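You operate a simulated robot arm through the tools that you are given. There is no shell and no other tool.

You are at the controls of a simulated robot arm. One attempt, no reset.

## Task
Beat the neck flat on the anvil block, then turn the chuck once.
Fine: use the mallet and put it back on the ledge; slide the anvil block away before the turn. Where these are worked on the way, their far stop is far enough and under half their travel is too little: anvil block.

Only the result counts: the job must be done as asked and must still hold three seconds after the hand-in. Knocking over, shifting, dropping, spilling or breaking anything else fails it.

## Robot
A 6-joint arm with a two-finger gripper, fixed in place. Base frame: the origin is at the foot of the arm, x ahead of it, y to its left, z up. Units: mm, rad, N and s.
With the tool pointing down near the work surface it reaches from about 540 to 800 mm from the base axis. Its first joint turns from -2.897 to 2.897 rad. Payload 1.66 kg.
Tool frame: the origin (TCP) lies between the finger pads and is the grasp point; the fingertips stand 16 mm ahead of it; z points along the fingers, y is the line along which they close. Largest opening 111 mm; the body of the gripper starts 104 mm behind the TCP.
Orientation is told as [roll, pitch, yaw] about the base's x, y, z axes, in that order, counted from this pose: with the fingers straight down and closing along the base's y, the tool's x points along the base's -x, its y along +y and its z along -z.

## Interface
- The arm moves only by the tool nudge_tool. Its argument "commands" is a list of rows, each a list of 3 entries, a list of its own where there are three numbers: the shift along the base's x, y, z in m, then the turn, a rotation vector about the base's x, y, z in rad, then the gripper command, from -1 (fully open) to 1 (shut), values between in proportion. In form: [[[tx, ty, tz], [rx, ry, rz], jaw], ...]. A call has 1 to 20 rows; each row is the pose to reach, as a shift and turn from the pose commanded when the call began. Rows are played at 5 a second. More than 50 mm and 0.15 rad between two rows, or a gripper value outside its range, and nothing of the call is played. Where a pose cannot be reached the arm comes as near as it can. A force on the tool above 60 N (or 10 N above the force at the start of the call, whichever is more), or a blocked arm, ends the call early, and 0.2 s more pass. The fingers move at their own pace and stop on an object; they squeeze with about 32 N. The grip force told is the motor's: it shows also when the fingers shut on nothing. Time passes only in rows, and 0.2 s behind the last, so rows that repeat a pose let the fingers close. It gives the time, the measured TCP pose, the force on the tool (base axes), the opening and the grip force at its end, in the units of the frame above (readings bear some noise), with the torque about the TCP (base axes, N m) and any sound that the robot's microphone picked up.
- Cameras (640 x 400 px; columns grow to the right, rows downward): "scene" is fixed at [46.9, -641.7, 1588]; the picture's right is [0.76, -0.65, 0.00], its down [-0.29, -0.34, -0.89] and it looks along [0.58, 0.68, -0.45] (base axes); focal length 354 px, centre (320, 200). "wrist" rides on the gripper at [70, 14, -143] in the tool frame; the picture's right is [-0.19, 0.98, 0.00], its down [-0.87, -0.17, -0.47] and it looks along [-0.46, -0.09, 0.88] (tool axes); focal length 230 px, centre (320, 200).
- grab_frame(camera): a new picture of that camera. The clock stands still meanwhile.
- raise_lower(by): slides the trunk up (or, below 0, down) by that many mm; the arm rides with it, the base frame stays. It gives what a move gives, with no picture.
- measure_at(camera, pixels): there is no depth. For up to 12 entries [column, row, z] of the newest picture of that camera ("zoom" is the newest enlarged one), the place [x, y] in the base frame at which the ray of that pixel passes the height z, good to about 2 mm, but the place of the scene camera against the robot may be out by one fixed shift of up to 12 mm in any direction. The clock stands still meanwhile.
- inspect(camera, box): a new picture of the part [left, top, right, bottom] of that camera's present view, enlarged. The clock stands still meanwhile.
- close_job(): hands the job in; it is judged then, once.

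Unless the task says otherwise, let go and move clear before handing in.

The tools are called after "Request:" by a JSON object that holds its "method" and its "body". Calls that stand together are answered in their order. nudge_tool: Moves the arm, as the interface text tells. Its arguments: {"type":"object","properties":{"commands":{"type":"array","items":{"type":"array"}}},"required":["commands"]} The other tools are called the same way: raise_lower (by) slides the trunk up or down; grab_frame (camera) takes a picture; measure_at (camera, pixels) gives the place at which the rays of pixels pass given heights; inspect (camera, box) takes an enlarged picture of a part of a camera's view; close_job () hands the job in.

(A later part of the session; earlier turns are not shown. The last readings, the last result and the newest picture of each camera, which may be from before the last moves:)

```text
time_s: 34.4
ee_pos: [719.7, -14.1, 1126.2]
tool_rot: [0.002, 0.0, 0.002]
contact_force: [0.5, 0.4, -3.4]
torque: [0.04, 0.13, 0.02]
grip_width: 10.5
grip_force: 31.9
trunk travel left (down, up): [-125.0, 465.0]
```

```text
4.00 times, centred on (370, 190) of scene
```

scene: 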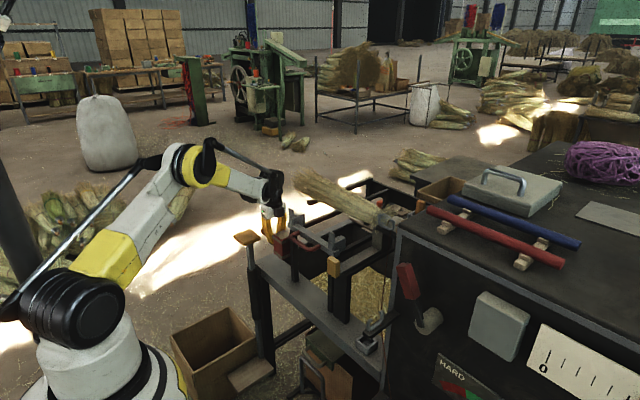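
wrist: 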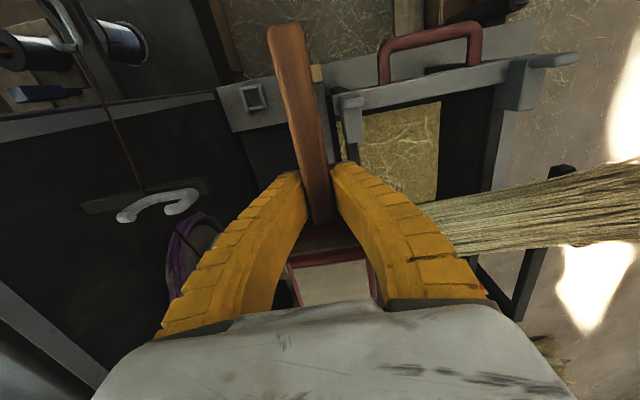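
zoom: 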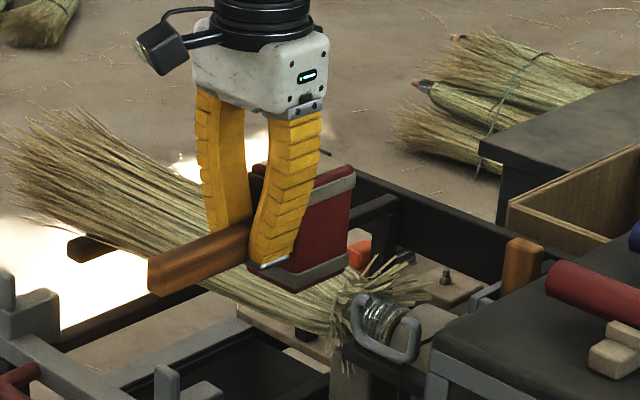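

The mallet head now points to +x and the scene shows it above the bundle. I'll extend to x≈812 at z≈1110 to check reach above the neck.

Request:
{"method": "nudge_tool", "body": {"commands": [[[0.03, -0.002, 0], [0, 0, 0], 1], [[0.06, -0.004, -0.005], [0, 0, 0], 1], [[0.08, -0.004, -0.01], [0, 0, 0], 1], [[0.093, -0.004, -0.015], [0, 0, 0], 1], [[0.093, -0.004, -0.015], [0, 0, 0], 1]]}}

Request:
{"method": "inspect", "body": {"camera": "scene", "box": [340, 150, 436, 210]}}

Request:
{"method": "inspect", "body": {"camera": "scene", "box": [340, 180, 436, 240]}}

Request:
{"method": "grab_frame", "body": {"camera": "wrist"}}

```text
time_s: 35.6
ee_pos: [810.3, -18.6, 1110.3]
tool_rot: [0.004, -0.001, -0.001]
contact_force: [1.1, -0.1, -3.4]
torque: [-0.02, 0.08, 0.03]
grip_width: 10.5
grip_force: 32.3
trunk travel left (down, up): [-125.0, 465.0]
```

```text
6.67 times, centred on (388, 180) of scene
```

zoom: 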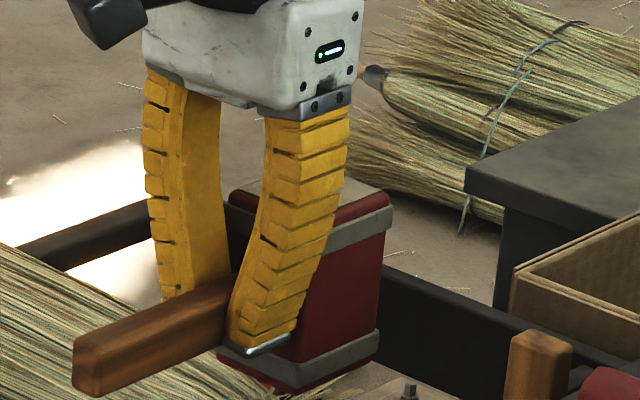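

```text
6.67 times, centred on (388, 210) of scene
```

zoom: 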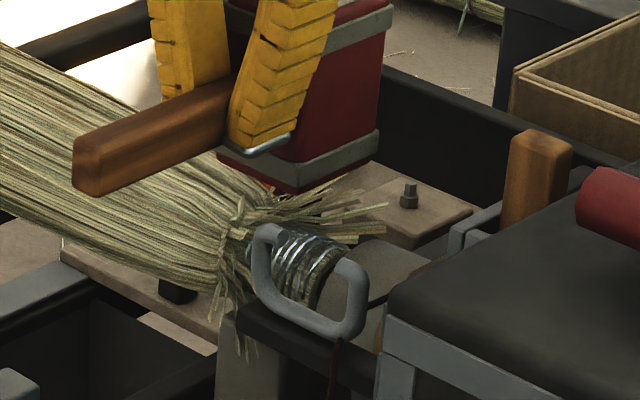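

```text
taken
```

wrist: 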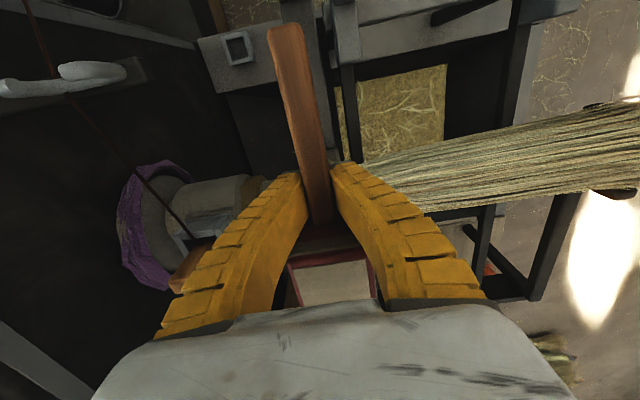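

The arm reaches (810,−19,1110), and projecting the head's landing point gives scene (386,214), right on the neck wraps at (385,216). I'll make a first moderate blow, down about 43 mm and back up.

Request:
{"method": "nudge_tool", "body": {"commands": [[[0.002, 0, 0.0], [0, 0, 0], 1], [[0.002, 0, -0.043], [0, 0, 0], 1], [[0.002, 0, 0.0], [0, 0, 0], 1], [[0.002, 0, 0.0], [0, 0, 0], 1]]}}

Request:
{"method": "inspect", "body": {"camera": "scene", "box": [340, 180, 436, 240]}}

Request:
{"method": "grab_frame", "body": {"camera": "wrist"}}

```text
time_s: 36.6
ee_pos: [811.2, -15.9, 1110.0]
tool_rot: [0.0, 0.0, -0.001]
contact_force: [-0.9, -0.2, -2.6]
torque: [-0.01, 0.11, -0.02]
grip_width: 10.5
grip_force: 31.6
out of reach, approached as far as the arm can: row 1, 3, 4
trunk travel left (down, up): [-125.0, 465.0]
```

```text
6.67 times, centred on (388, 210) of scene
```

zoom: 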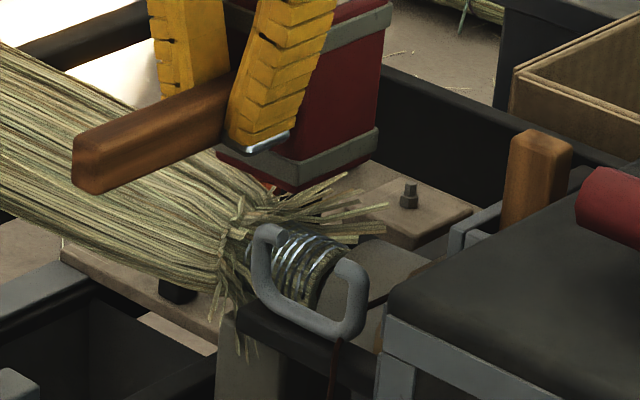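

```text
taken
```

wrist: 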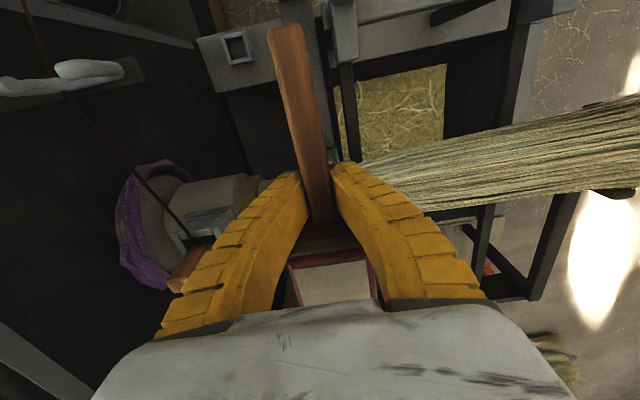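

No contact or sound was reported, so the arm likely didn't reach the neck before reversing. I'll lower slowly to find the contact height.

Request:
{"method": "nudge_tool", "body": {"commands": [[[0.0, -0.002, -0.02], [0, 0, 0], 1], [[0.0, -0.002, -0.03], [0, 0, 0], 1], [[0.0, -0.002, -0.036], [0, 0, 0], 1], [[0.0, -0.002, -0.04], [0, 0, 0], 1], [[0.0, -0.002, -0.044], [0, 0, 0], 1], [[0.0, -0.002, -0.044], [0, 0, 0], 1]]}}

Request:
{"method": "inspect", "body": {"camera": "scene", "box": [340, 180, 436, 240]}}

```text
time_s: 38.0
ee_pos: [811.3, -21.0, 1066.5]
tool_rot: [-0.002, -0.001, -0.001]
contact_force: [4.3, -1.1, 9.4]
torque: [0.01, -0.83, -0.08]
grip_width: 14.8
grip_force: 32.0
trunk travel left (down, up): [-125.0, 465.0]
```

```text
6.67 times, centred on (388, 210) of scene
```

zoom: 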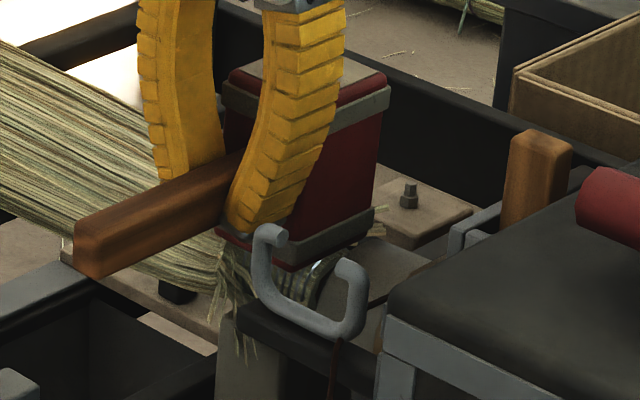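

Contact shows at TCP z≈1066.5 with +12 N, and the scene zoom shows the head right on the neck. I'll now strike properly: up 38 mm, then sharply down past contact, and up again.

Request:
{"method": "nudge_tool", "body": {"commands": [[[0.0, 0.002, 0.02], [0, 0, 0], 1], [[0.0, 0.002, 0.038], [0, 0, 0], 1], [[0.0, 0.002, 0.038], [0, 0, 0], 1], [[0.0, 0.002, -0.01], [0, 0, 0], 1], [[0.0, 0.002, 0.03], [0, 0, 0], 1], [[0.0, 0.002, 0.038], [0, 0, 0], 1]]}}

Request:
{"method": "inspect", "body": {"camera": "scene", "box": [340, 180, 436, 240]}}

```text
time_s: 39.4
ee_pos: [811.5, -18.4, 1104.6]
tool_rot: [0.002, 0.0, 0.0]
contact_force: [0.7, 0.0, -4.0]
torque: [0.01, 0.12, -0.04]
grip_width: 10.6
grip_force: 31.8
trunk travel left (down, up): [-125.0, 465.0]
```

```text
6.67 times, centred on (388, 210) of scene
```

zoom: 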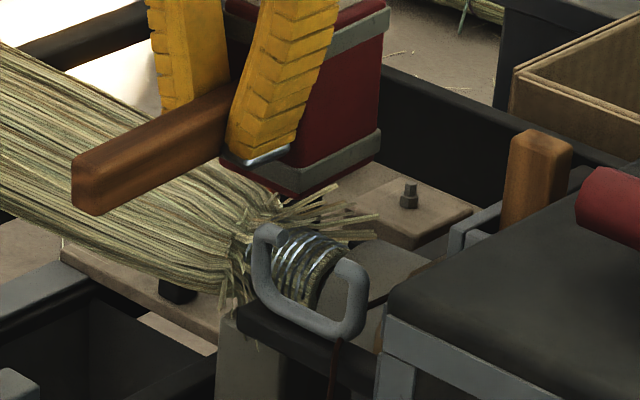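

The neck region looks slightly different after the blow, especially the tie near zoom (245,215). I'll zoom in to judge the flattening.

Request:
{"method": "inspect", "body": {"camera": "scene", "box": [362, 200, 410, 230]}}

Request:
{"method": "grab_frame", "body": {"camera": "wrist"}}

Request:
{"method": "inspect", "body": {"camera": "wrist", "box": [180, 120, 300, 195]}}

```text
13.33 times, centred on (386, 215) of scene
```

zoom: 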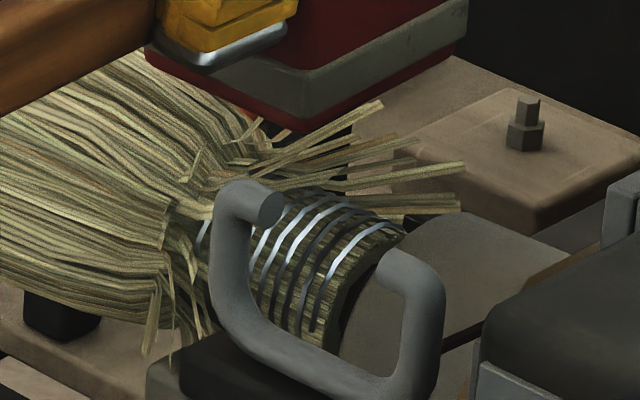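

```text
taken
```

wrist: 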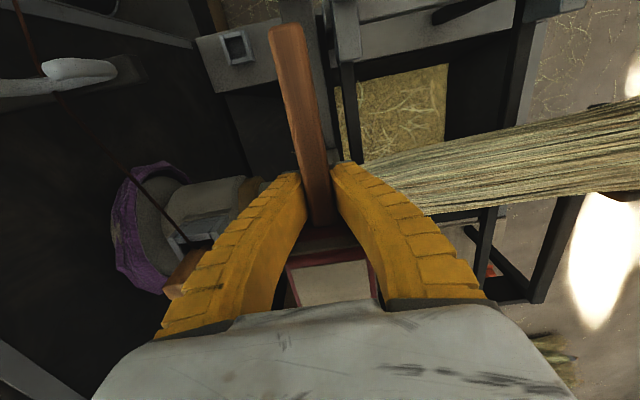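

```text
5.33 times, centred on (240, 158) of wrist
```

zoom: 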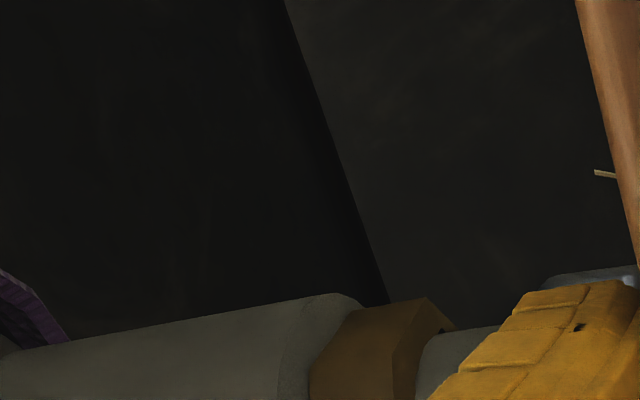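

The wraps at zoom (310,260) still look fairly round, so more blows are needed. I'll strike again, a bit deeper, and compare the same zoom.

Request:
{"method": "nudge_tool", "body": {"commands": [[[0.0, 0.0, 0.0], [0, 0, 0], 1], [[0.0, 0.0, -0.048], [0, 0, 0], 1], [[0.0, 0.0, -0.055], [0, 0, 0], 1], [[0.0, 0.0, -0.01], [0, 0, 0], 1], [[0.0, 0.0, 0.0], [0, 0, 0], 1]]}}

Request:
{"method": "inspect", "body": {"camera": "scene", "box": [362, 200, 410, 230]}}

```text
time_s: 40.6
ee_pos: [809.5, -17.5, 1104.3]
tool_rot: [0.002, 0.002, 0.0]
contact_force: [0.6, -1.3, -2.9]
torque: [-0.01, 0.09, -0.03]
grip_width: 10.2
grip_force: 31.7
trunk travel left (down, up): [-125.0, 465.0]
```

```text
13.33 times, centred on (386, 215) of scene
```

zoom: 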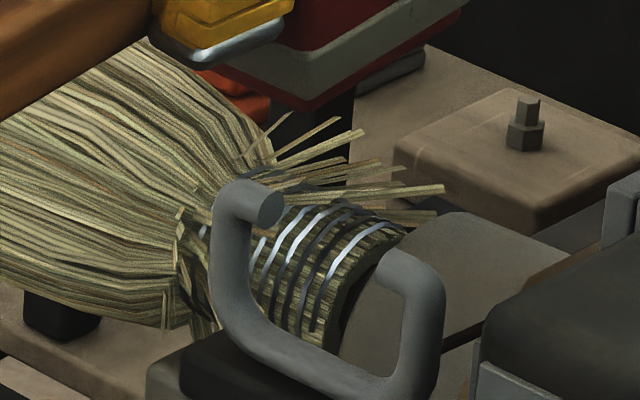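

This blow clearly flattened the tie region and spread the splay, but the head looks about 6 mm higher than before, so the mallet may be rotating in the grip. I'll check its attitude.

Request:
{"method": "inspect", "body": {"camera": "scene", "box": [340, 150, 436, 210]}}

Request:
{"method": "grab_frame", "body": {"camera": "wrist"}}

```text
6.67 times, centred on (388, 180) of scene
```

zoom: 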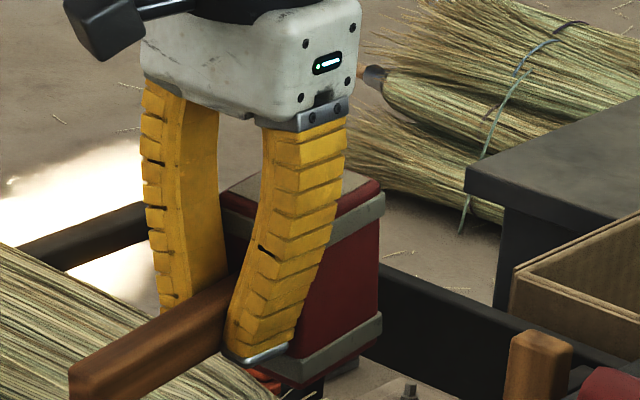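

```text
taken
```

wrist: 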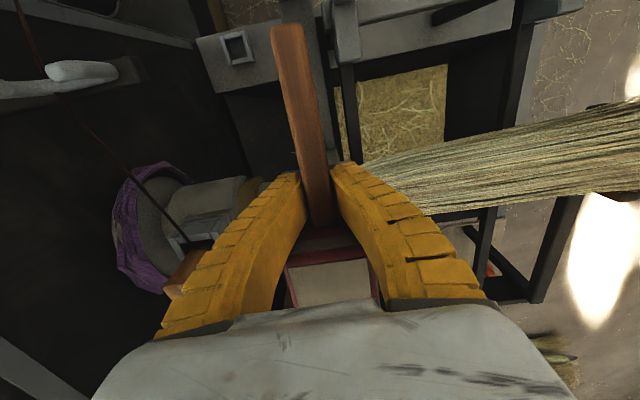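

The mallet has pitched about 5° head-up in the grip. I'll tilt the tool +0.08 rad about y to level the head and strike again.

Request:
{"method": "nudge_tool", "body": {"commands": [[[0.0, -0.001, 0.004], [0, 0.08, 0], 1], [[0.0, -0.001, 0.004], [0, 0.08, 0], 1], [[0.0, -0.001, -0.046], [0, 0.08, 0], 1], [[0.0, -0.001, -0.056], [0, 0.08, 0], 1], [[0.0, -0.001, -0.01], [0, 0.08, 0], 1], [[0.0, -0.001, 0.004], [0, 0.08, 0], 1]]}}

Request:
{"method": "inspect", "body": {"camera": "scene", "box": [362, 200, 410, 230]}}

Request:
{"method": "inspect", "body": {"camera": "scene", "box": [340, 150, 436, 210]}}

```text
time_s: 42.0
ee_pos: [794.6, -20.6, 1101.7]
tool_rot: [0.003, 0.08, 0.001]
contact_force: [0.5, -0.7, -3.3]
torque: [-0.01, 0.14, -0.03]
grip_width: 13.9
grip_force: 32.2
out of reach, approached as far as the arm can: row 1, 2, 3, 5, 6
trunk travel left (down, up): [-125.0, 465.0]
```

```text
13.33 times, centred on (386, 215) of scene
```

zoom: 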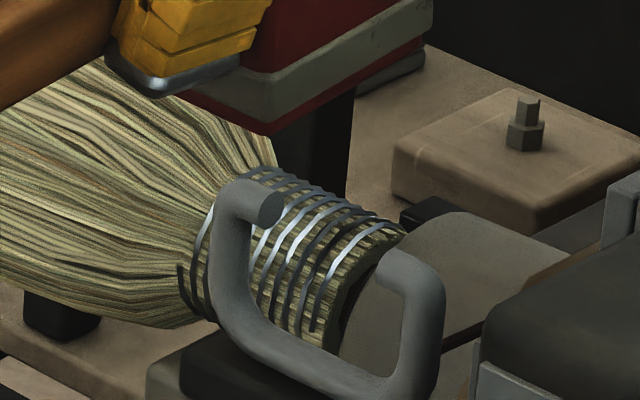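

```text
6.67 times, centred on (388, 180) of scene
```

zoom: 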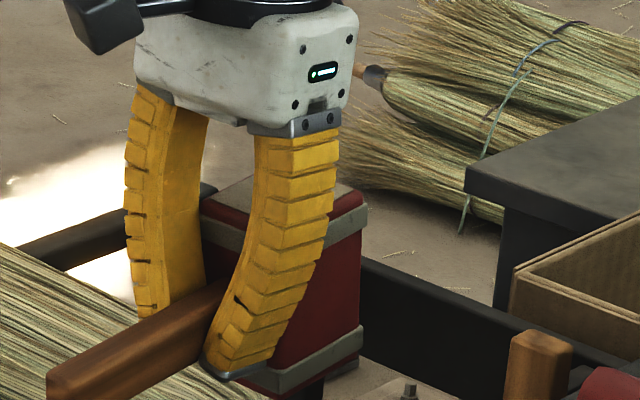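

After this blow the splayed straws at zoom (300–440,120–220) are gone and the wraps lie smooth, so the neck looks largely flat. The tilt limited reach to x=795, so I'll raise the trunk and confirm with another blow.

Request:
{"method": "raise_lower", "body": {"by": 120}}

Request:
{"method": "inspect", "body": {"camera": "scene", "box": [350, 190, 414, 230]}}

Request:
{"method": "grab_frame", "body": {"camera": "wrist"}}

```text
time_s: 43.5
ee_pos: [792.8, -20.2, 1223.8]
tool_rot: [0.003, 0.08, 0.0]
contact_force: [-0.6, 0.3, -2.2]
torque: [0.01, 0.09, 0.02]
grip_width: 13.8
grip_force: 31.6
trunk travel left (down, up): [-245.0, 345.0]
```

```text
10.00 times, centred on (382, 210) of scene
```

zoom: 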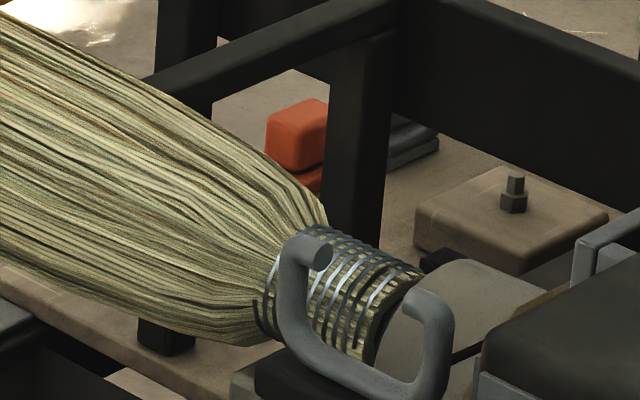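

```text
taken
```

wrist: 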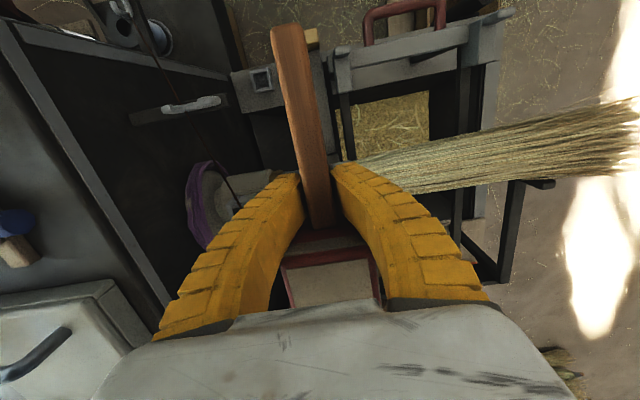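

The splay is completely gone and the neck runs smoothly from wraps to bundle. I'll go back down and give one more blow to make sure it's saturated.

Request:
{"method": "nudge_tool", "body": {"commands": [[[0.01, 0.001, -0.04], [0, 0, 0], 1], [[0.019, 0.001, -0.08], [0, 0, 0], 1], [[0.019, 0.001, -0.115], [0, 0, 0], 1], [[0.019, 0.001, -0.115], [0, 0, 0], 1]]}}

Request:
{"method": "nudge_tool", "body": {"commands": [[[0.0, 0.0, 0.0], [0, 0, 0], 1], [[0.0, 0.0, -0.05], [0, 0, 0], 1], [[0.0, 0.0, -0.06], [0, 0, 0], 1], [[0.0, 0.0, -0.015], [0, 0, 0], 1], [[0.0, 0.0, 0.0], [0, 0, 0], 1]]}}

Request:
{"method": "inspect", "body": {"camera": "scene", "box": [350, 190, 414, 230]}}

Request:
{"method": "inspect", "body": {"camera": "scene", "box": [340, 150, 436, 210]}}

```text
time_s: 44.5
ee_pos: [810.8, -18.8, 1106.8]
tool_rot: [0.0, 0.08, 0.0]
contact_force: [-0.1, 0.0, -4.0]
torque: [0.01, 0.09, -0.01]
grip_width: 13.2
grip_force: 32.2
trunk travel left (down, up): [-245.0, 345.0]
```

```text
time_s: 45.7
ee_pos: [810.5, -19.7, 1107.9]
tool_rot: [0.0, 0.083, -0.001]
contact_force: [0.6, -0.2, -3.7]
torque: [-0.02, 0.14, 0.0]
grip_width: 15.7
grip_force: 31.6
trunk travel left (down, up): [-245.0, 345.0]
```

```text
10.00 times, centred on (382, 210) of scene
```

zoom: 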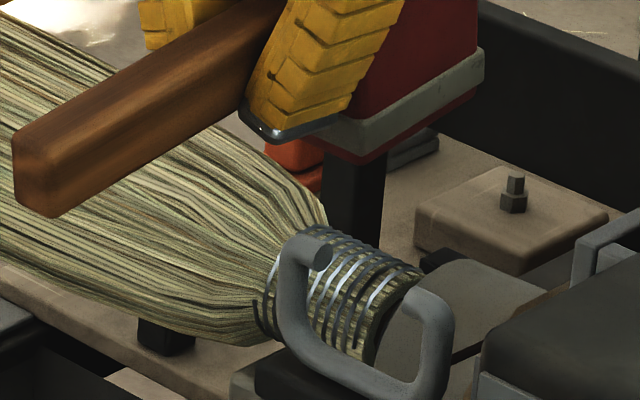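

```text
6.67 times, centred on (388, 180) of scene
```

zoom: 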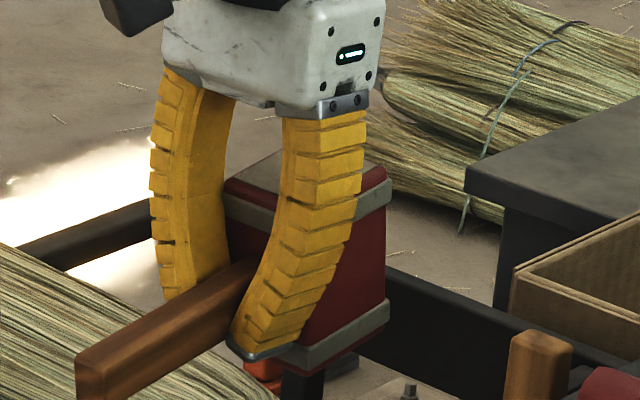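

The neck looks unchanged from the previous blow, so it's flat. Now I'll back the mallet away and bring the trunk back down before returning it to the ledge.

Request:
{"method": "nudge_tool", "body": {"commands": [[[0.0, 0.0, 0.04], [0, 0, 0], 1], [[-0.02, 0.0, 0.08], [0, 0, 0], 1], [[-0.055, 0.0, 0.11], [0, 0, 0], 1], [[-0.09, 0.0, 0.13], [0, 0, 0], 1], [[-0.11, 0.0, 0.13], [0, 0, 0], 1], [[-0.11, 0.0, 0.13], [0, 0, 0], 1]]}}

Request:
{"method": "raise_lower", "body": {"by": -120}}

Request:
{"method": "grab_frame", "body": {"camera": "wrist"}}

Request:
{"method": "inspect", "body": {"camera": "scene", "box": [290, 150, 434, 240]}}

```text
time_s: 47.1
ee_pos: [702.2, -14.6, 1238.8]
tool_rot: [0.002, 0.081, 0.0]
contact_force: [0.1, 0.8, -3.3]
torque: [0.04, 0.12, 0.0]
grip_width: 14.9
grip_force: 32.1
trunk travel left (down, up): [-245.0, 345.0]
```

```text
time_s: 48.6
ee_pos: [702.6, -16.6, 1118.0]
tool_rot: [0.001, 0.08, -0.002]
contact_force: [-0.8, 0.4, -2.6]
torque: [0.02, 0.07, -0.02]
grip_width: 15.1
grip_force: 32.1
trunk travel left (down, up): [-125.0, 465.0]
```

```text
taken
```

wrist: 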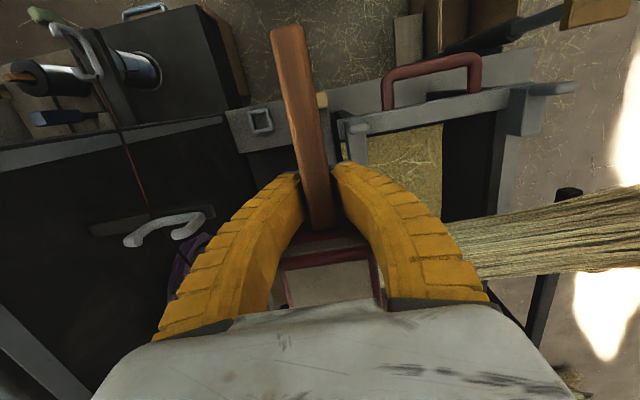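

```text
4.44 times, centred on (362, 195) of scene
```

zoom: 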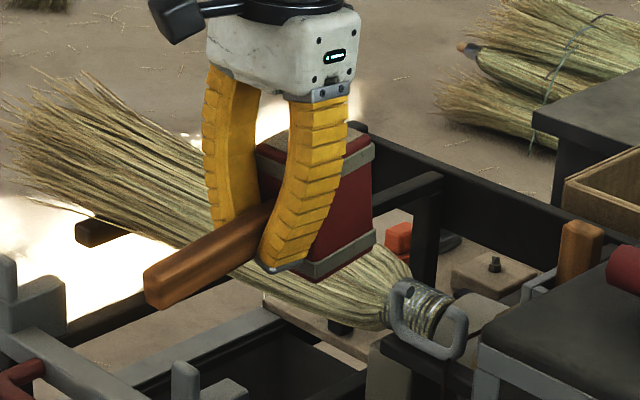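

By the handle's slope in the scene, the mallet is tilted about 0.16 rad in the grip, so I'll add +0.08 rad pitch to level it. Then I'll rotate back to yaw −90° while moving over to the ledge.

Request:
{"method": "nudge_tool", "body": {"commands": [[[-0.01, 0.0, 0.005], [0, 0.04, 0], 1], [[-0.02, 0.0, 0.01], [0, 0.08, 0], 1], [[-0.02, 0.0, 0.01], [0, 0.08, 0], 1]]}}

Request:
{"method": "nudge_tool", "body": {"commands": [[[0.0, 0.03, 0], [0, 0, -0.131], 1], [[0.0, 0.06, 0], [0, 0, -0.262], 1], [[0.0, 0.09, 0], [0, 0, -0.393], 1], [[0.0, 0.12, 0], [0, 0, -0.524], 1], [[0.0, 0.15, 0], [0, 0, -0.655], 1], [[0.0, 0.18, 0], [0, 0, -0.785], 1], [[0.0, 0.21, 0], [0, 0, -0.916], 1], [[0.0, 0.24, 0], [0, 0, -1.047], 1], [[0.0, 0.27, 0], [0, 0, -1.178], 1], [[0.0, 0.3, 0], [0, 0, -1.309], 1], [[-0.002, 0.33, 0], [0, 0, -1.44], 1], [[-0.002, 0.363, 0], [0, 0, -1.5708], 1], [[-0.002, 0.363, 0], [0, 0, -1.5708], 1]]}}

Request:
{"method": "grab_frame", "body": {"camera": "wrist"}}

Request:
{"method": "grab_frame", "body": {"camera": "scene"}}

```text
time_s: 49.4
ee_pos: [681.1, -14.6, 1129.2]
tool_rot: [0.001, 0.162, 0.0]
contact_force: [0.9, 0.2, -3.0]
torque: [-0.01, 0.11, -0.02]
grip_width: 14.8
grip_force: 32.3
trunk travel left (down, up): [-125.0, 465.0]
```

```text
time_s: 52.2
ee_pos: [677.9, 346.7, 1130.7]
tool_rot: [0.001, 0.16, -1.572]
contact_force: [0.4, 0.0, -1.7]
torque: [0.08, 0.02, 0.0]
grip_width: 14.2
grip_force: 31.9
trunk travel left (down, up): [-125.0, 465.0]
```

```text
taken
```

wrist: 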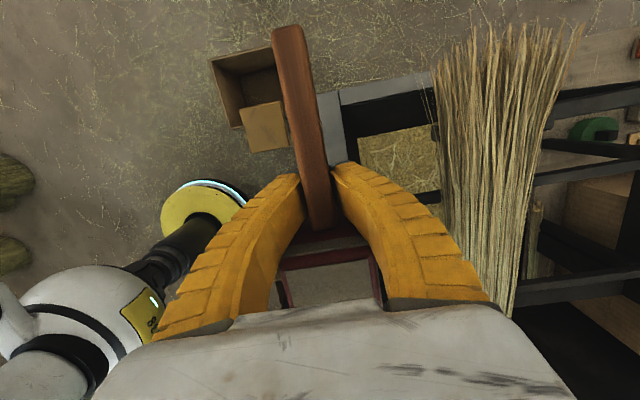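

```text
taken
```

scene: 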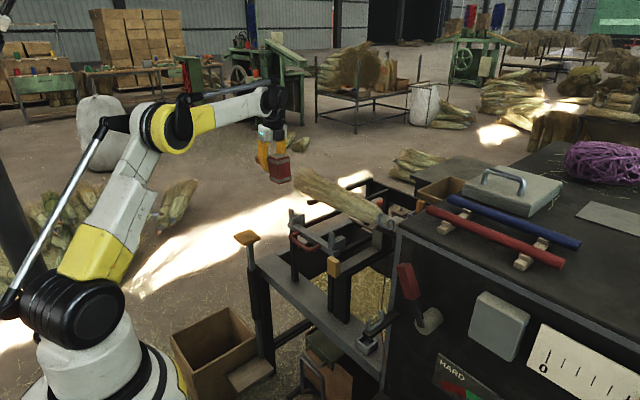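

The mallet is above the ledge again at (678,347,1131). I'll check that it's level in the scene zoom.

Request:
{"method": "inspect", "body": {"camera": "scene", "box": [232, 120, 328, 180]}}

Request:
{"method": "inspect", "body": {"camera": "scene", "box": [256, 140, 304, 170]}}

```text
6.67 times, centred on (280, 150) of scene
```

zoom: 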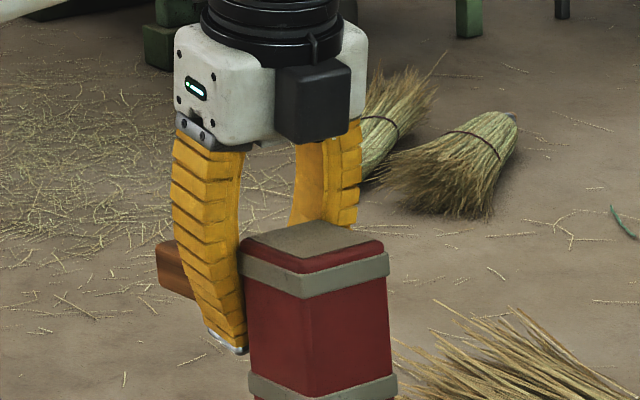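

```text
13.33 times, centred on (280, 155) of scene
```

zoom: 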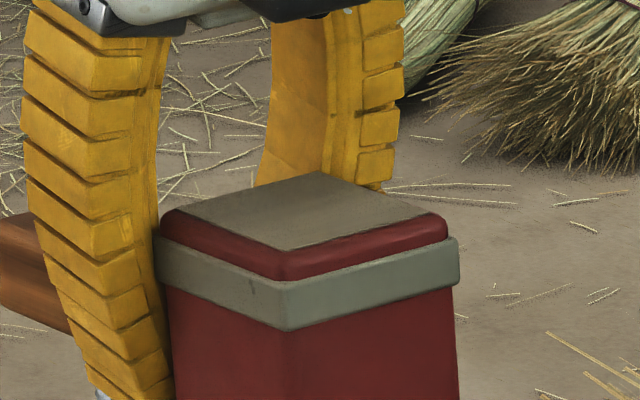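

The head's vertical edges match the expected perspective lean, so the mallet is level. I'll descend to just above the ledge.

Request:
{"method": "nudge_tool", "body": {"commands": [[[0.001, 0, -0.045], [0, 0, 0], 1], [[0.001, 0, -0.09], [0, 0, 0], 1], [[0.001, 0, -0.135], [0, 0, 0], 1], [[0.001, 0, -0.18], [0, 0, 0], 1], [[0.001, 0, -0.225], [0, 0, 0], 1], [[0.001, 0, -0.27], [0, 0, 0], 1], [[0.001, 0, -0.315], [0, 0, 0], 1], [[0.001, 0, -0.355], [0, 0, 0], 1], [[0.001, 0, -0.38], [0, 0, 0], 1], [[0.001, 0, -0.38], [0, 0, 0], 1]]}}

Request:
{"method": "inspect", "body": {"camera": "scene", "box": [240, 215, 336, 275]}}

Request:
{"method": "grab_frame", "body": {"camera": "wrist"}}

```text
time_s: 54.4
ee_pos: [681.3, 341.8, 746.7]
tool_rot: [0.001, 0.161, -1.571]
contact_force: [-1.0, 0.2, -2.5]
torque: [0.1, 0.05, -0.01]
grip_width: 14.2
grip_force: 32.3
trunk travel left (down, up): [-125.0, 465.0]
```

```text
6.67 times, centred on (288, 245) of scene
```

zoom: 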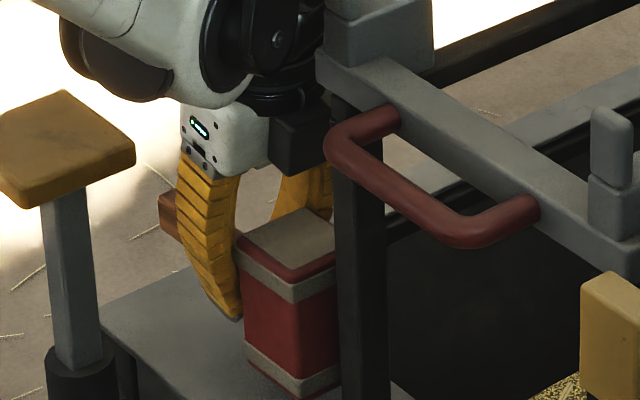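

```text
taken
```

wrist: 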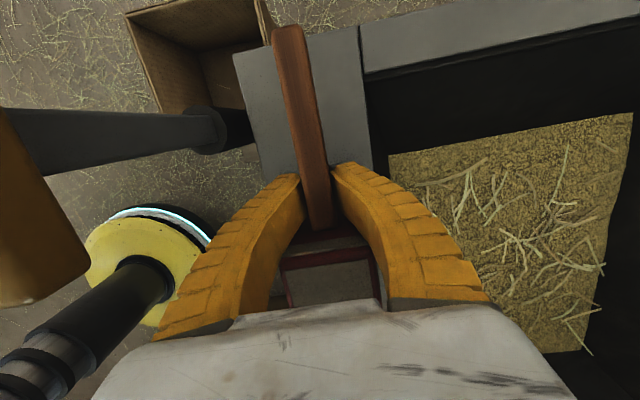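

I'm about 13 mm above the original height with no contact. I'll lower slowly in small steps until the head touches the ledge.

Request:
{"method": "nudge_tool", "body": {"commands": [[[0, 0.0, -0.005], [0, 0, 0], 1], [[0, 0.0, -0.009], [0, 0, 0], 1], [[0, 0.0, -0.012], [0, 0, 0], 1], [[0, 0.0, -0.014], [0, 0, 0], 1], [[0, 0.0, -0.014], [0, 0, 0], 1]]}}

Request:
{"method": "inspect", "body": {"camera": "scene", "box": [240, 215, 336, 275]}}

```text
time_s: 55.6
ee_pos: [681.0, 346.0, 734.5]
tool_rot: [0.001, 0.162, -1.57]
contact_force: [-0.1, -0.3, -2.3]
torque: [0.11, 0.02, -0.02]
grip_width: 14.4
grip_force: 32.0
trunk travel left (down, up): [-125.0, 465.0]
```

```text
6.67 times, centred on (288, 245) of scene
```

zoom: 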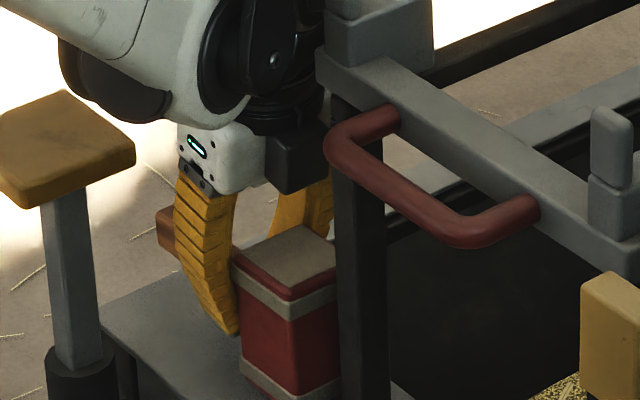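

Force is still just the mallet's weight, so it hasn't touched yet. I'll continue down in 2 mm steps.

Request:
{"method": "nudge_tool", "body": {"commands": [[[0, 0.0, -0.002], [0, 0, 0], 1], [[0, 0.0, -0.004], [0, 0, 0], 1], [[0, 0.0, -0.005], [0, 0, 0], 1], [[0, 0.0, -0.005], [0, 0, 0], 1]]}}

Request:
{"method": "inspect", "body": {"camera": "scene", "box": [240, 235, 320, 285]}}

```text
time_s: 56.6
ee_pos: [681.8, 346.0, 729.5]
tool_rot: [0.0, 0.161, -1.571]
contact_force: [-0.2, 0.2, -3.5]
torque: [0.1, 0.04, -0.02]
grip_width: 14.5
grip_force: 32.2
trunk travel left (down, up): [-125.0, 465.0]
```

```text
8.00 times, centred on (280, 260) of scene
```

zoom: 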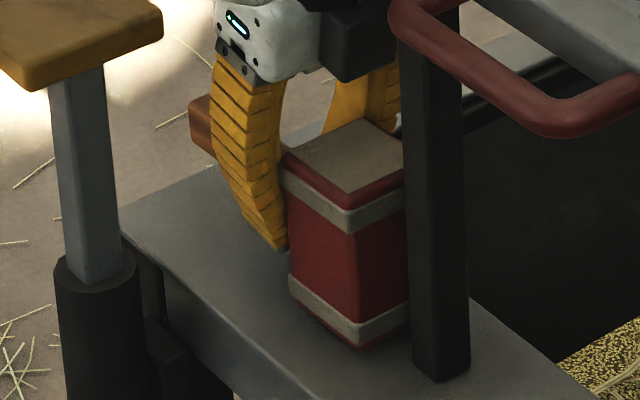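

Still no contact at 729.5. I'll keep lowering to about 722, where the fingertips still have clearance over the ledge.

Request:
{"method": "nudge_tool", "body": {"commands": [[[0, 0.0, -0.002], [0, 0, 0], 1], [[0, 0.0, -0.004], [0, 0, 0], 1], [[0, 0.0, -0.006], [0, 0, 0], 1], [[0, 0.0, -0.006], [0, 0, 0], 1]]}}

Request:
{"method": "inspect", "body": {"camera": "scene", "box": [240, 235, 320, 285]}}

```text
time_s: 57.6
ee_pos: [681.0, 345.8, 724.8]
tool_rot: [0.003, 0.161, -1.57]
contact_force: [4.5, 0.0, 13.3]
torque: [-0.28, -0.02, 0.06]
grip_width: 16.9
grip_force: 32.0
trunk travel left (down, up): [-125.0, 465.0]
```

```text
8.00 times, centred on (280, 260) of scene
```

zoom: 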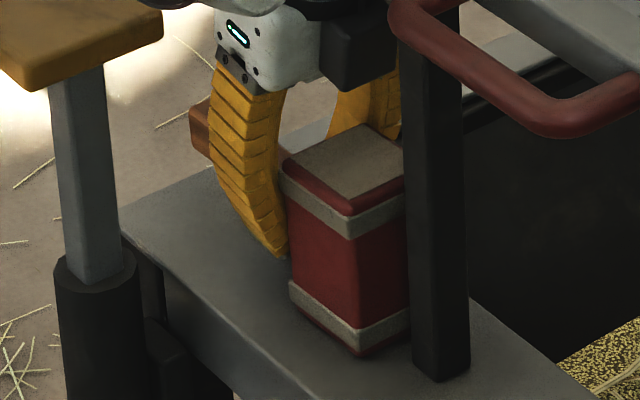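

The +13 N shows the head resting on the ledge. I'll ease the pressure and open the jaws.

Request:
{"method": "nudge_tool", "body": {"commands": [[[0, 0.0, 0.001], [0, 0, 0], 1], [[0, 0.0, 0.001], [0, 0, 0], 0.7], [[0, 0.0, 0.001], [0, 0, 0], 0.4], [[0, 0.0, 0.001], [0, 0, 0], 0.2], [[0, 0.0, 0.001], [0, 0, 0], 0.2]]}}

Request:
{"method": "inspect", "body": {"camera": "scene", "box": [240, 235, 320, 285]}}

Request:
{"method": "grab_frame", "body": {"camera": "wrist"}}

```text
time_s: 58.8
ee_pos: [681.6, 346.4, 724.2]
tool_rot: [0.002, 0.162, -1.57]
contact_force: [0.3, -0.2, -0.1]
torque: [0.03, 0.02, 0.0]
grip_width: 46.9
grip_force: 1.8
trunk travel left (down, up): [-125.0, 465.0]
```

```text
8.00 times, centred on (280, 260) of scene
```

zoom: 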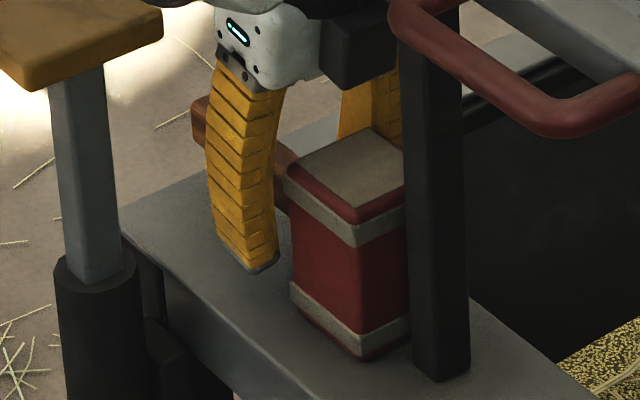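

```text
taken
```

wrist: 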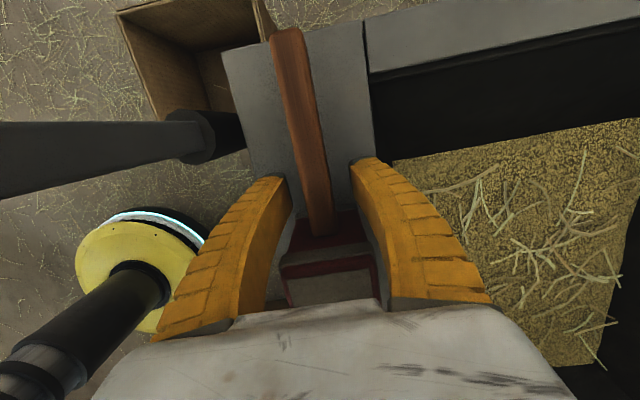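

The mallet stands on the ledge and both fingers are clear of it. I'll rise straight up and level the tool.

Request:
{"method": "nudge_tool", "body": {"commands": [[[0, 0.0, 0.03], [0, 0, 0], 0.2], [[0, 0.0, 0.07], [0, 0, 0], 0.2], [[0, 0.0, 0.115], [0, 0, 0], 0.2], [[0, 0.0, 0.16], [-0.05, 0, 0], 0.2], [[0, 0.0, 0.205], [-0.1, 0, 0], 0.2], [[0, 0.0, 0.25], [-0.16, 0, 0], 0.2], [[0, 0.0, 0.295], [-0.16, 0, 0], 0.2], [[0, 0.0, 0.34], [-0.16, 0, 0], 0.2], [[0, 0.0, 0.385], [-0.16, 0, 0], 0.2]]}}

Request:
{"method": "grab_frame", "body": {"camera": "wrist"}}

Request:
{"method": "inspect", "body": {"camera": "scene", "box": [220, 220, 316, 280]}}

```text
time_s: 60.8
ee_pos: [683.5, 345.9, 1112.7]
tool_rot: [0.001, -0.001, -1.569]
contact_force: [-0.3, 0.2, -0.2]
torque: [-0.01, -0.01, 0.01]
grip_width: 46.8
grip_force: 1.8
trunk travel left (down, up): [-125.0, 465.0]
```

```text
taken
```

wrist: 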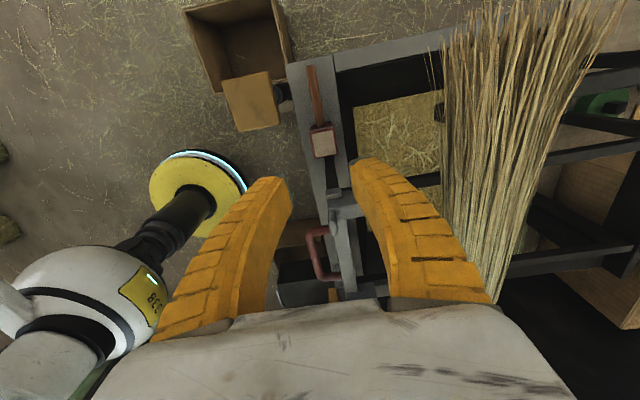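

```text
6.67 times, centred on (268, 250) of scene
```

zoom: 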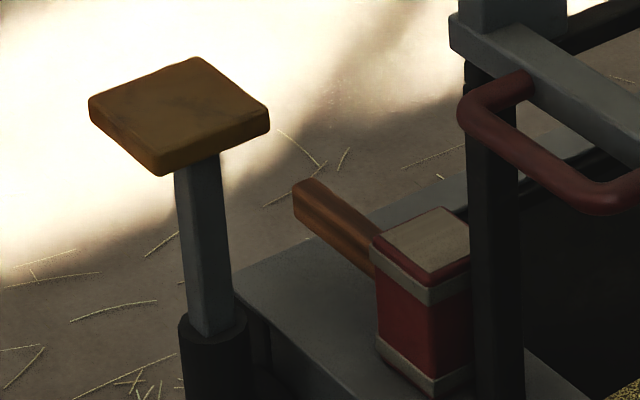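

The mallet is back in its original spot on the ledge. Next I'll go back to the anvil handle at x≈644 to slide the block away.

Request:
{"method": "nudge_tool", "body": {"commands": [[[-0.004, -0.045, 0], [0, 0, 0], 0.35], [[-0.009, -0.09, 0], [0, 0, 0], 0.35], [[-0.014, -0.135, 0], [0, 0, 0], 0.35], [[-0.019, -0.18, 0], [0, 0, 0], 0.35], [[-0.024, -0.225, 0], [0, 0, 0], 0.35], [[-0.029, -0.27, 0], [0, 0, 0], 0.35], [[-0.034, -0.315, 0], [0, 0, 0], 0.35], [[-0.038, -0.35, 0], [0, 0, 0], 0.35], [[-0.038, -0.364, -0.01], [0, 0, 0], 0.35], [[-0.038, -0.364, -0.01], [0, 0, 0], 0.35]]}}

Request:
{"method": "grab_frame", "body": {"camera": "wrist"}}

Request:
{"method": "inspect", "body": {"camera": "wrist", "box": [260, 90, 380, 165]}}

Request:
{"method": "inspect", "body": {"camera": "wrist", "box": [440, 40, 640, 165]}}

```text
time_s: 63.0
ee_pos: [644.0, -15.5, 1101.0]
tool_rot: [-0.001, 0.001, -1.571]
contact_force: [0.6, -0.5, -0.1]
torque: [0.0, 0.03, 0.0]
grip_width: 38.3
grip_force: 1.7
trunk travel left (down, up): [-125.0, 465.0]
```

```text
taken
```

wrist: 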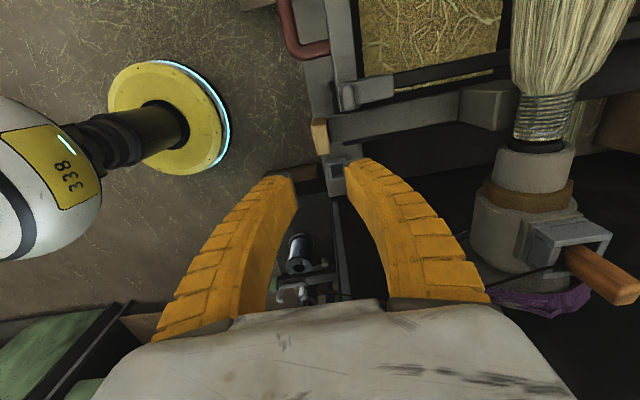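

```text
5.33 times, centred on (320, 128) of wrist
```

zoom: 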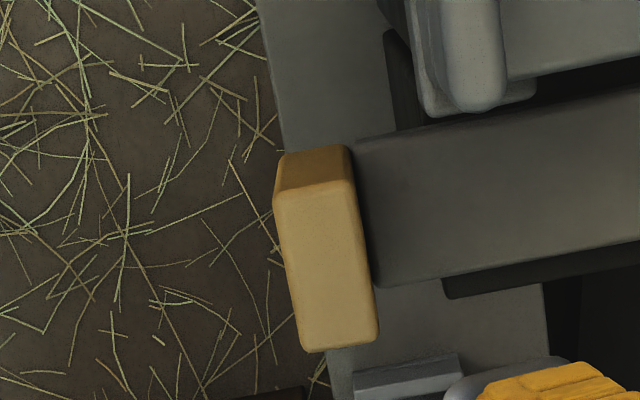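

```text
3.20 times, centred on (540, 102) of wrist
```

zoom: 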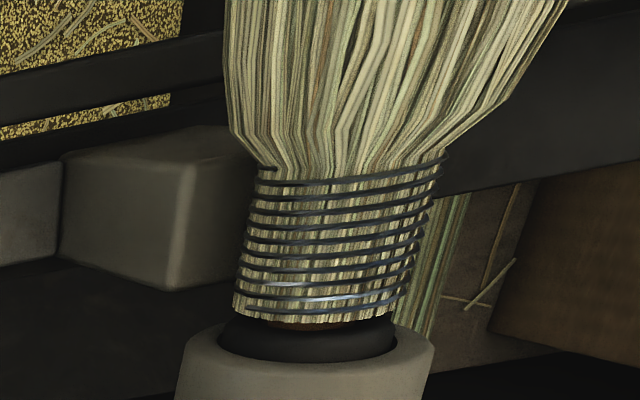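

The neck is now smooth with no splayed straws, and the anvil block is under it. I'll verify the handle's position and lower onto it.

Request:
{"method": "measure_at", "body": {"camera": "wrist", "pixels": [[313, 127, 960], [325.6, 124, 960], [331.3, 152.8, 960], [317.2, 155.6, 960]]}}

Request:
{"method": "nudge_tool", "body": {"commands": [[[0, -0.002, -0.04], [0, 0, 0], 0.35], [[0, -0.002, -0.08], [0, 0, 0], 0.35], [[0, -0.002, -0.12], [0, 0, 0], 0.35], [[0, -0.002, -0.157], [0, 0, 0], 0.35], [[0, -0.002, -0.157], [0, 0, 0], 0.35]]}}

Request:
{"method": "grab_frame", "body": {"camera": "wrist"}}

```text
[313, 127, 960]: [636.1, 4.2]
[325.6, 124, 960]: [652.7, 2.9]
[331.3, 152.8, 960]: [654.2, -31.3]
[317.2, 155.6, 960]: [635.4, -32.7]
```

```text
time_s: 64.2
ee_pos: [643.0, -16.3, 941.2]
tool_rot: [0.0, -0.001, -1.571]
contact_force: [1.2, -0.2, -0.2]
torque: [0.01, 0.04, -0.01]
grip_width: 38.6
grip_force: 1.8
trunk travel left (down, up): [-125.0, 465.0]
```

```text
taken
```

wrist: 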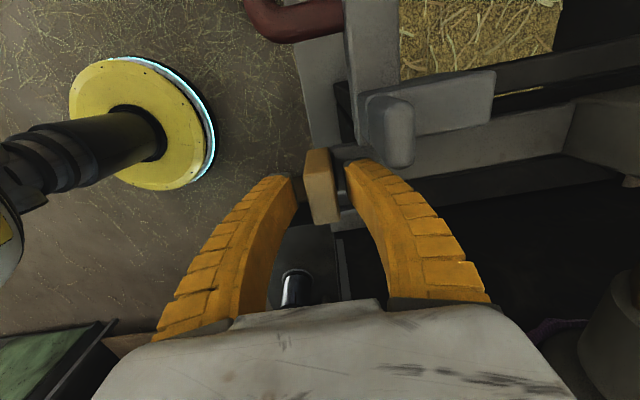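

The handle at wrist (320,185) is again between the fingertips. I'll close and push it toward +x.

Request:
{"method": "nudge_tool", "body": {"commands": [[[0, 0, 0], [0, 0, 0], 1], [[0, 0, 0], [0, 0, 0], 1], [[0, 0, 0], [0, 0, 0], 1], [[0.01, 0, 0.001], [0, 0, 0], 1], [[0.02, 0, 0.001], [0, 0, 0], 1], [[0.032, 0, 0.001], [0, 0, 0], 1], [[0.044, 0, 0.001], [0, 0, 0], 1], [[0.056, 0, 0.001], [0, 0, 0], 1], [[0.068, 0, 0.001], [0, 0, 0], 1], [[0.08, 0, 0.001], [0, 0, 0], 1], [[0.092, 0, 0.001], [0, 0, 0], 1], [[0.104, 0, 0.001], [0, 0, 0], 1]]}}

Request:
{"method": "grab_frame", "body": {"camera": "wrist"}}

```text
time_s: 66.8
ee_pos: [747.6, -16.7, 943.7]
tool_rot: [0.001, -0.001, -1.57]
contact_force: [-0.2, 22.5, -4.3]
torque: [0.38, 0.01, -0.03]
grip_width: 11.6
grip_force: 34.0
trunk travel left (down, up): [-125.0, 465.0]
```

```text
taken
```

wrist: 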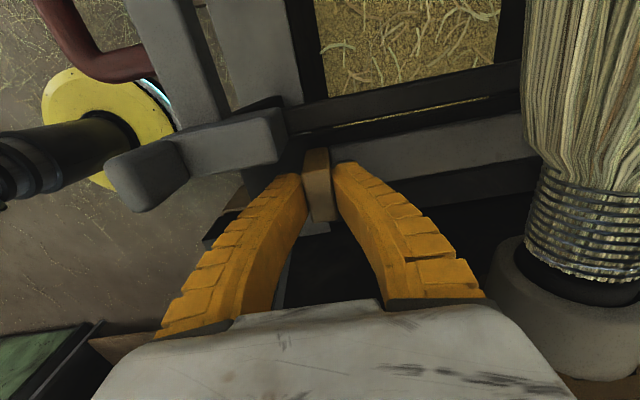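

The handle has moved to x≈748 with the grip still holding. I'll push the remaining distance to its far stop.

Request:
{"method": "nudge_tool", "body": {"commands": [[[0.006, 0, 0], [0, 0, 0], 1], [[0.012, 0, 0], [0, 0, 0], 1], [[0.017, 0, 0], [0, 0, 0], 1], [[0.021, 0, 0], [0, 0, 0], 1], [[0.023, 0, 0], [0, 0, 0], 1]]}}

Request:
{"method": "grab_frame", "body": {"camera": "wrist"}}

```text
time_s: 68.0
ee_pos: [765.6, -18.4, 944.7]
tool_rot: [-0.003, -0.003, -1.571]
contact_force: [-50.5, 18.9, -13.6]
torque: [0.02, 0.21, -0.2]
grip_width: 14.0
grip_force: 33.9
trunk travel left (down, up): [-125.0, 465.0]
```

```text
taken
```

wrist: 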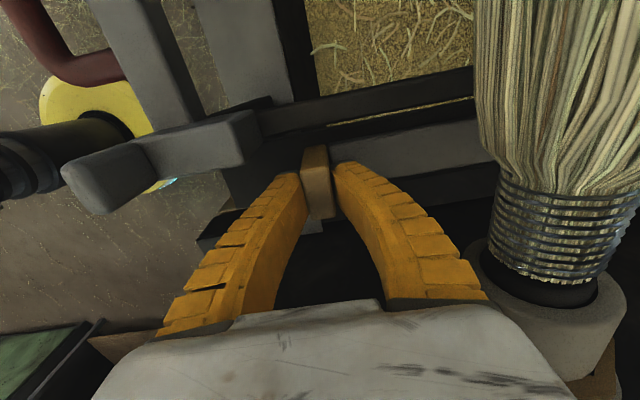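

The −50 N reaction at x=765.6 shows the anvil is against its away stop. I'll relax, open and lift clear.

Request:
{"method": "nudge_tool", "body": {"commands": [[[-0.006, 0, 0], [0, 0, 0], 1], [[-0.006, 0, 0], [0, 0, 0], 0.35], [[-0.006, 0, 0], [0, 0, 0], 0.35], [[-0.006, 0, 0.03], [0, 0, 0], 0.35], [[-0.006, 0, 0.07], [0, 0, 0], 0.35], [[-0.006, 0, 0.115], [0, 0, 0], 0.35], [[-0.006, 0, 0.16], [0, 0, 0], 0.35], [[-0.006, 0, 0.2], [0, 0, 0], 0.35]]}}

Request:
{"method": "grab_frame", "body": {"camera": "wrist"}}

Request:
{"method": "inspect", "body": {"camera": "wrist", "box": [290, 60, 530, 210]}}

Request:
{"method": "inspect", "body": {"camera": "scene", "box": [330, 190, 426, 250]}}

```text
time_s: 69.8
ee_pos: [767.6, -16.7, 1144.4]
tool_rot: [0.001, 0.002, -1.571]
contact_force: [0.1, 0.4, 0.3]
torque: [0.02, -0.02, 0.02]
grip_width: 38.8
grip_force: 1.7
trunk travel left (down, up): [-125.0, 465.0]
```

```text
taken
```

wrist: 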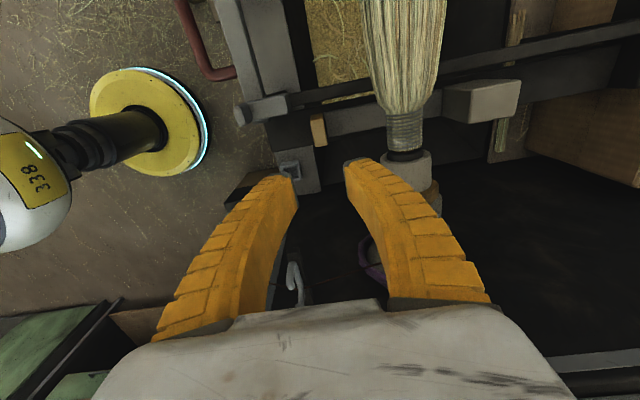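

```text
2.67 times, centred on (410, 135) of wrist
```

zoom: 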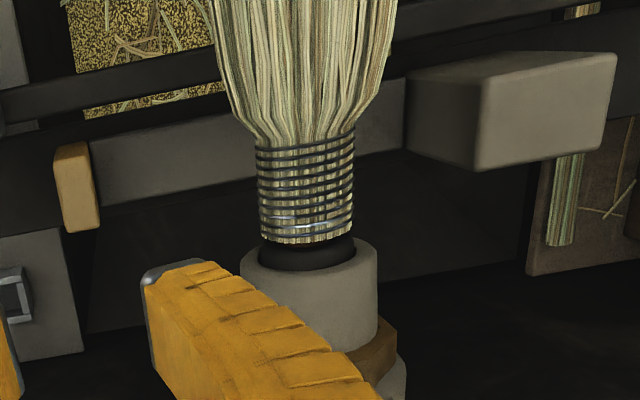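

```text
6.67 times, centred on (378, 220) of scene
```

zoom: 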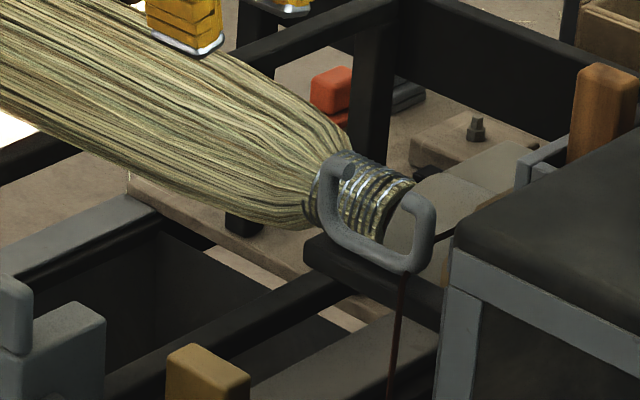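

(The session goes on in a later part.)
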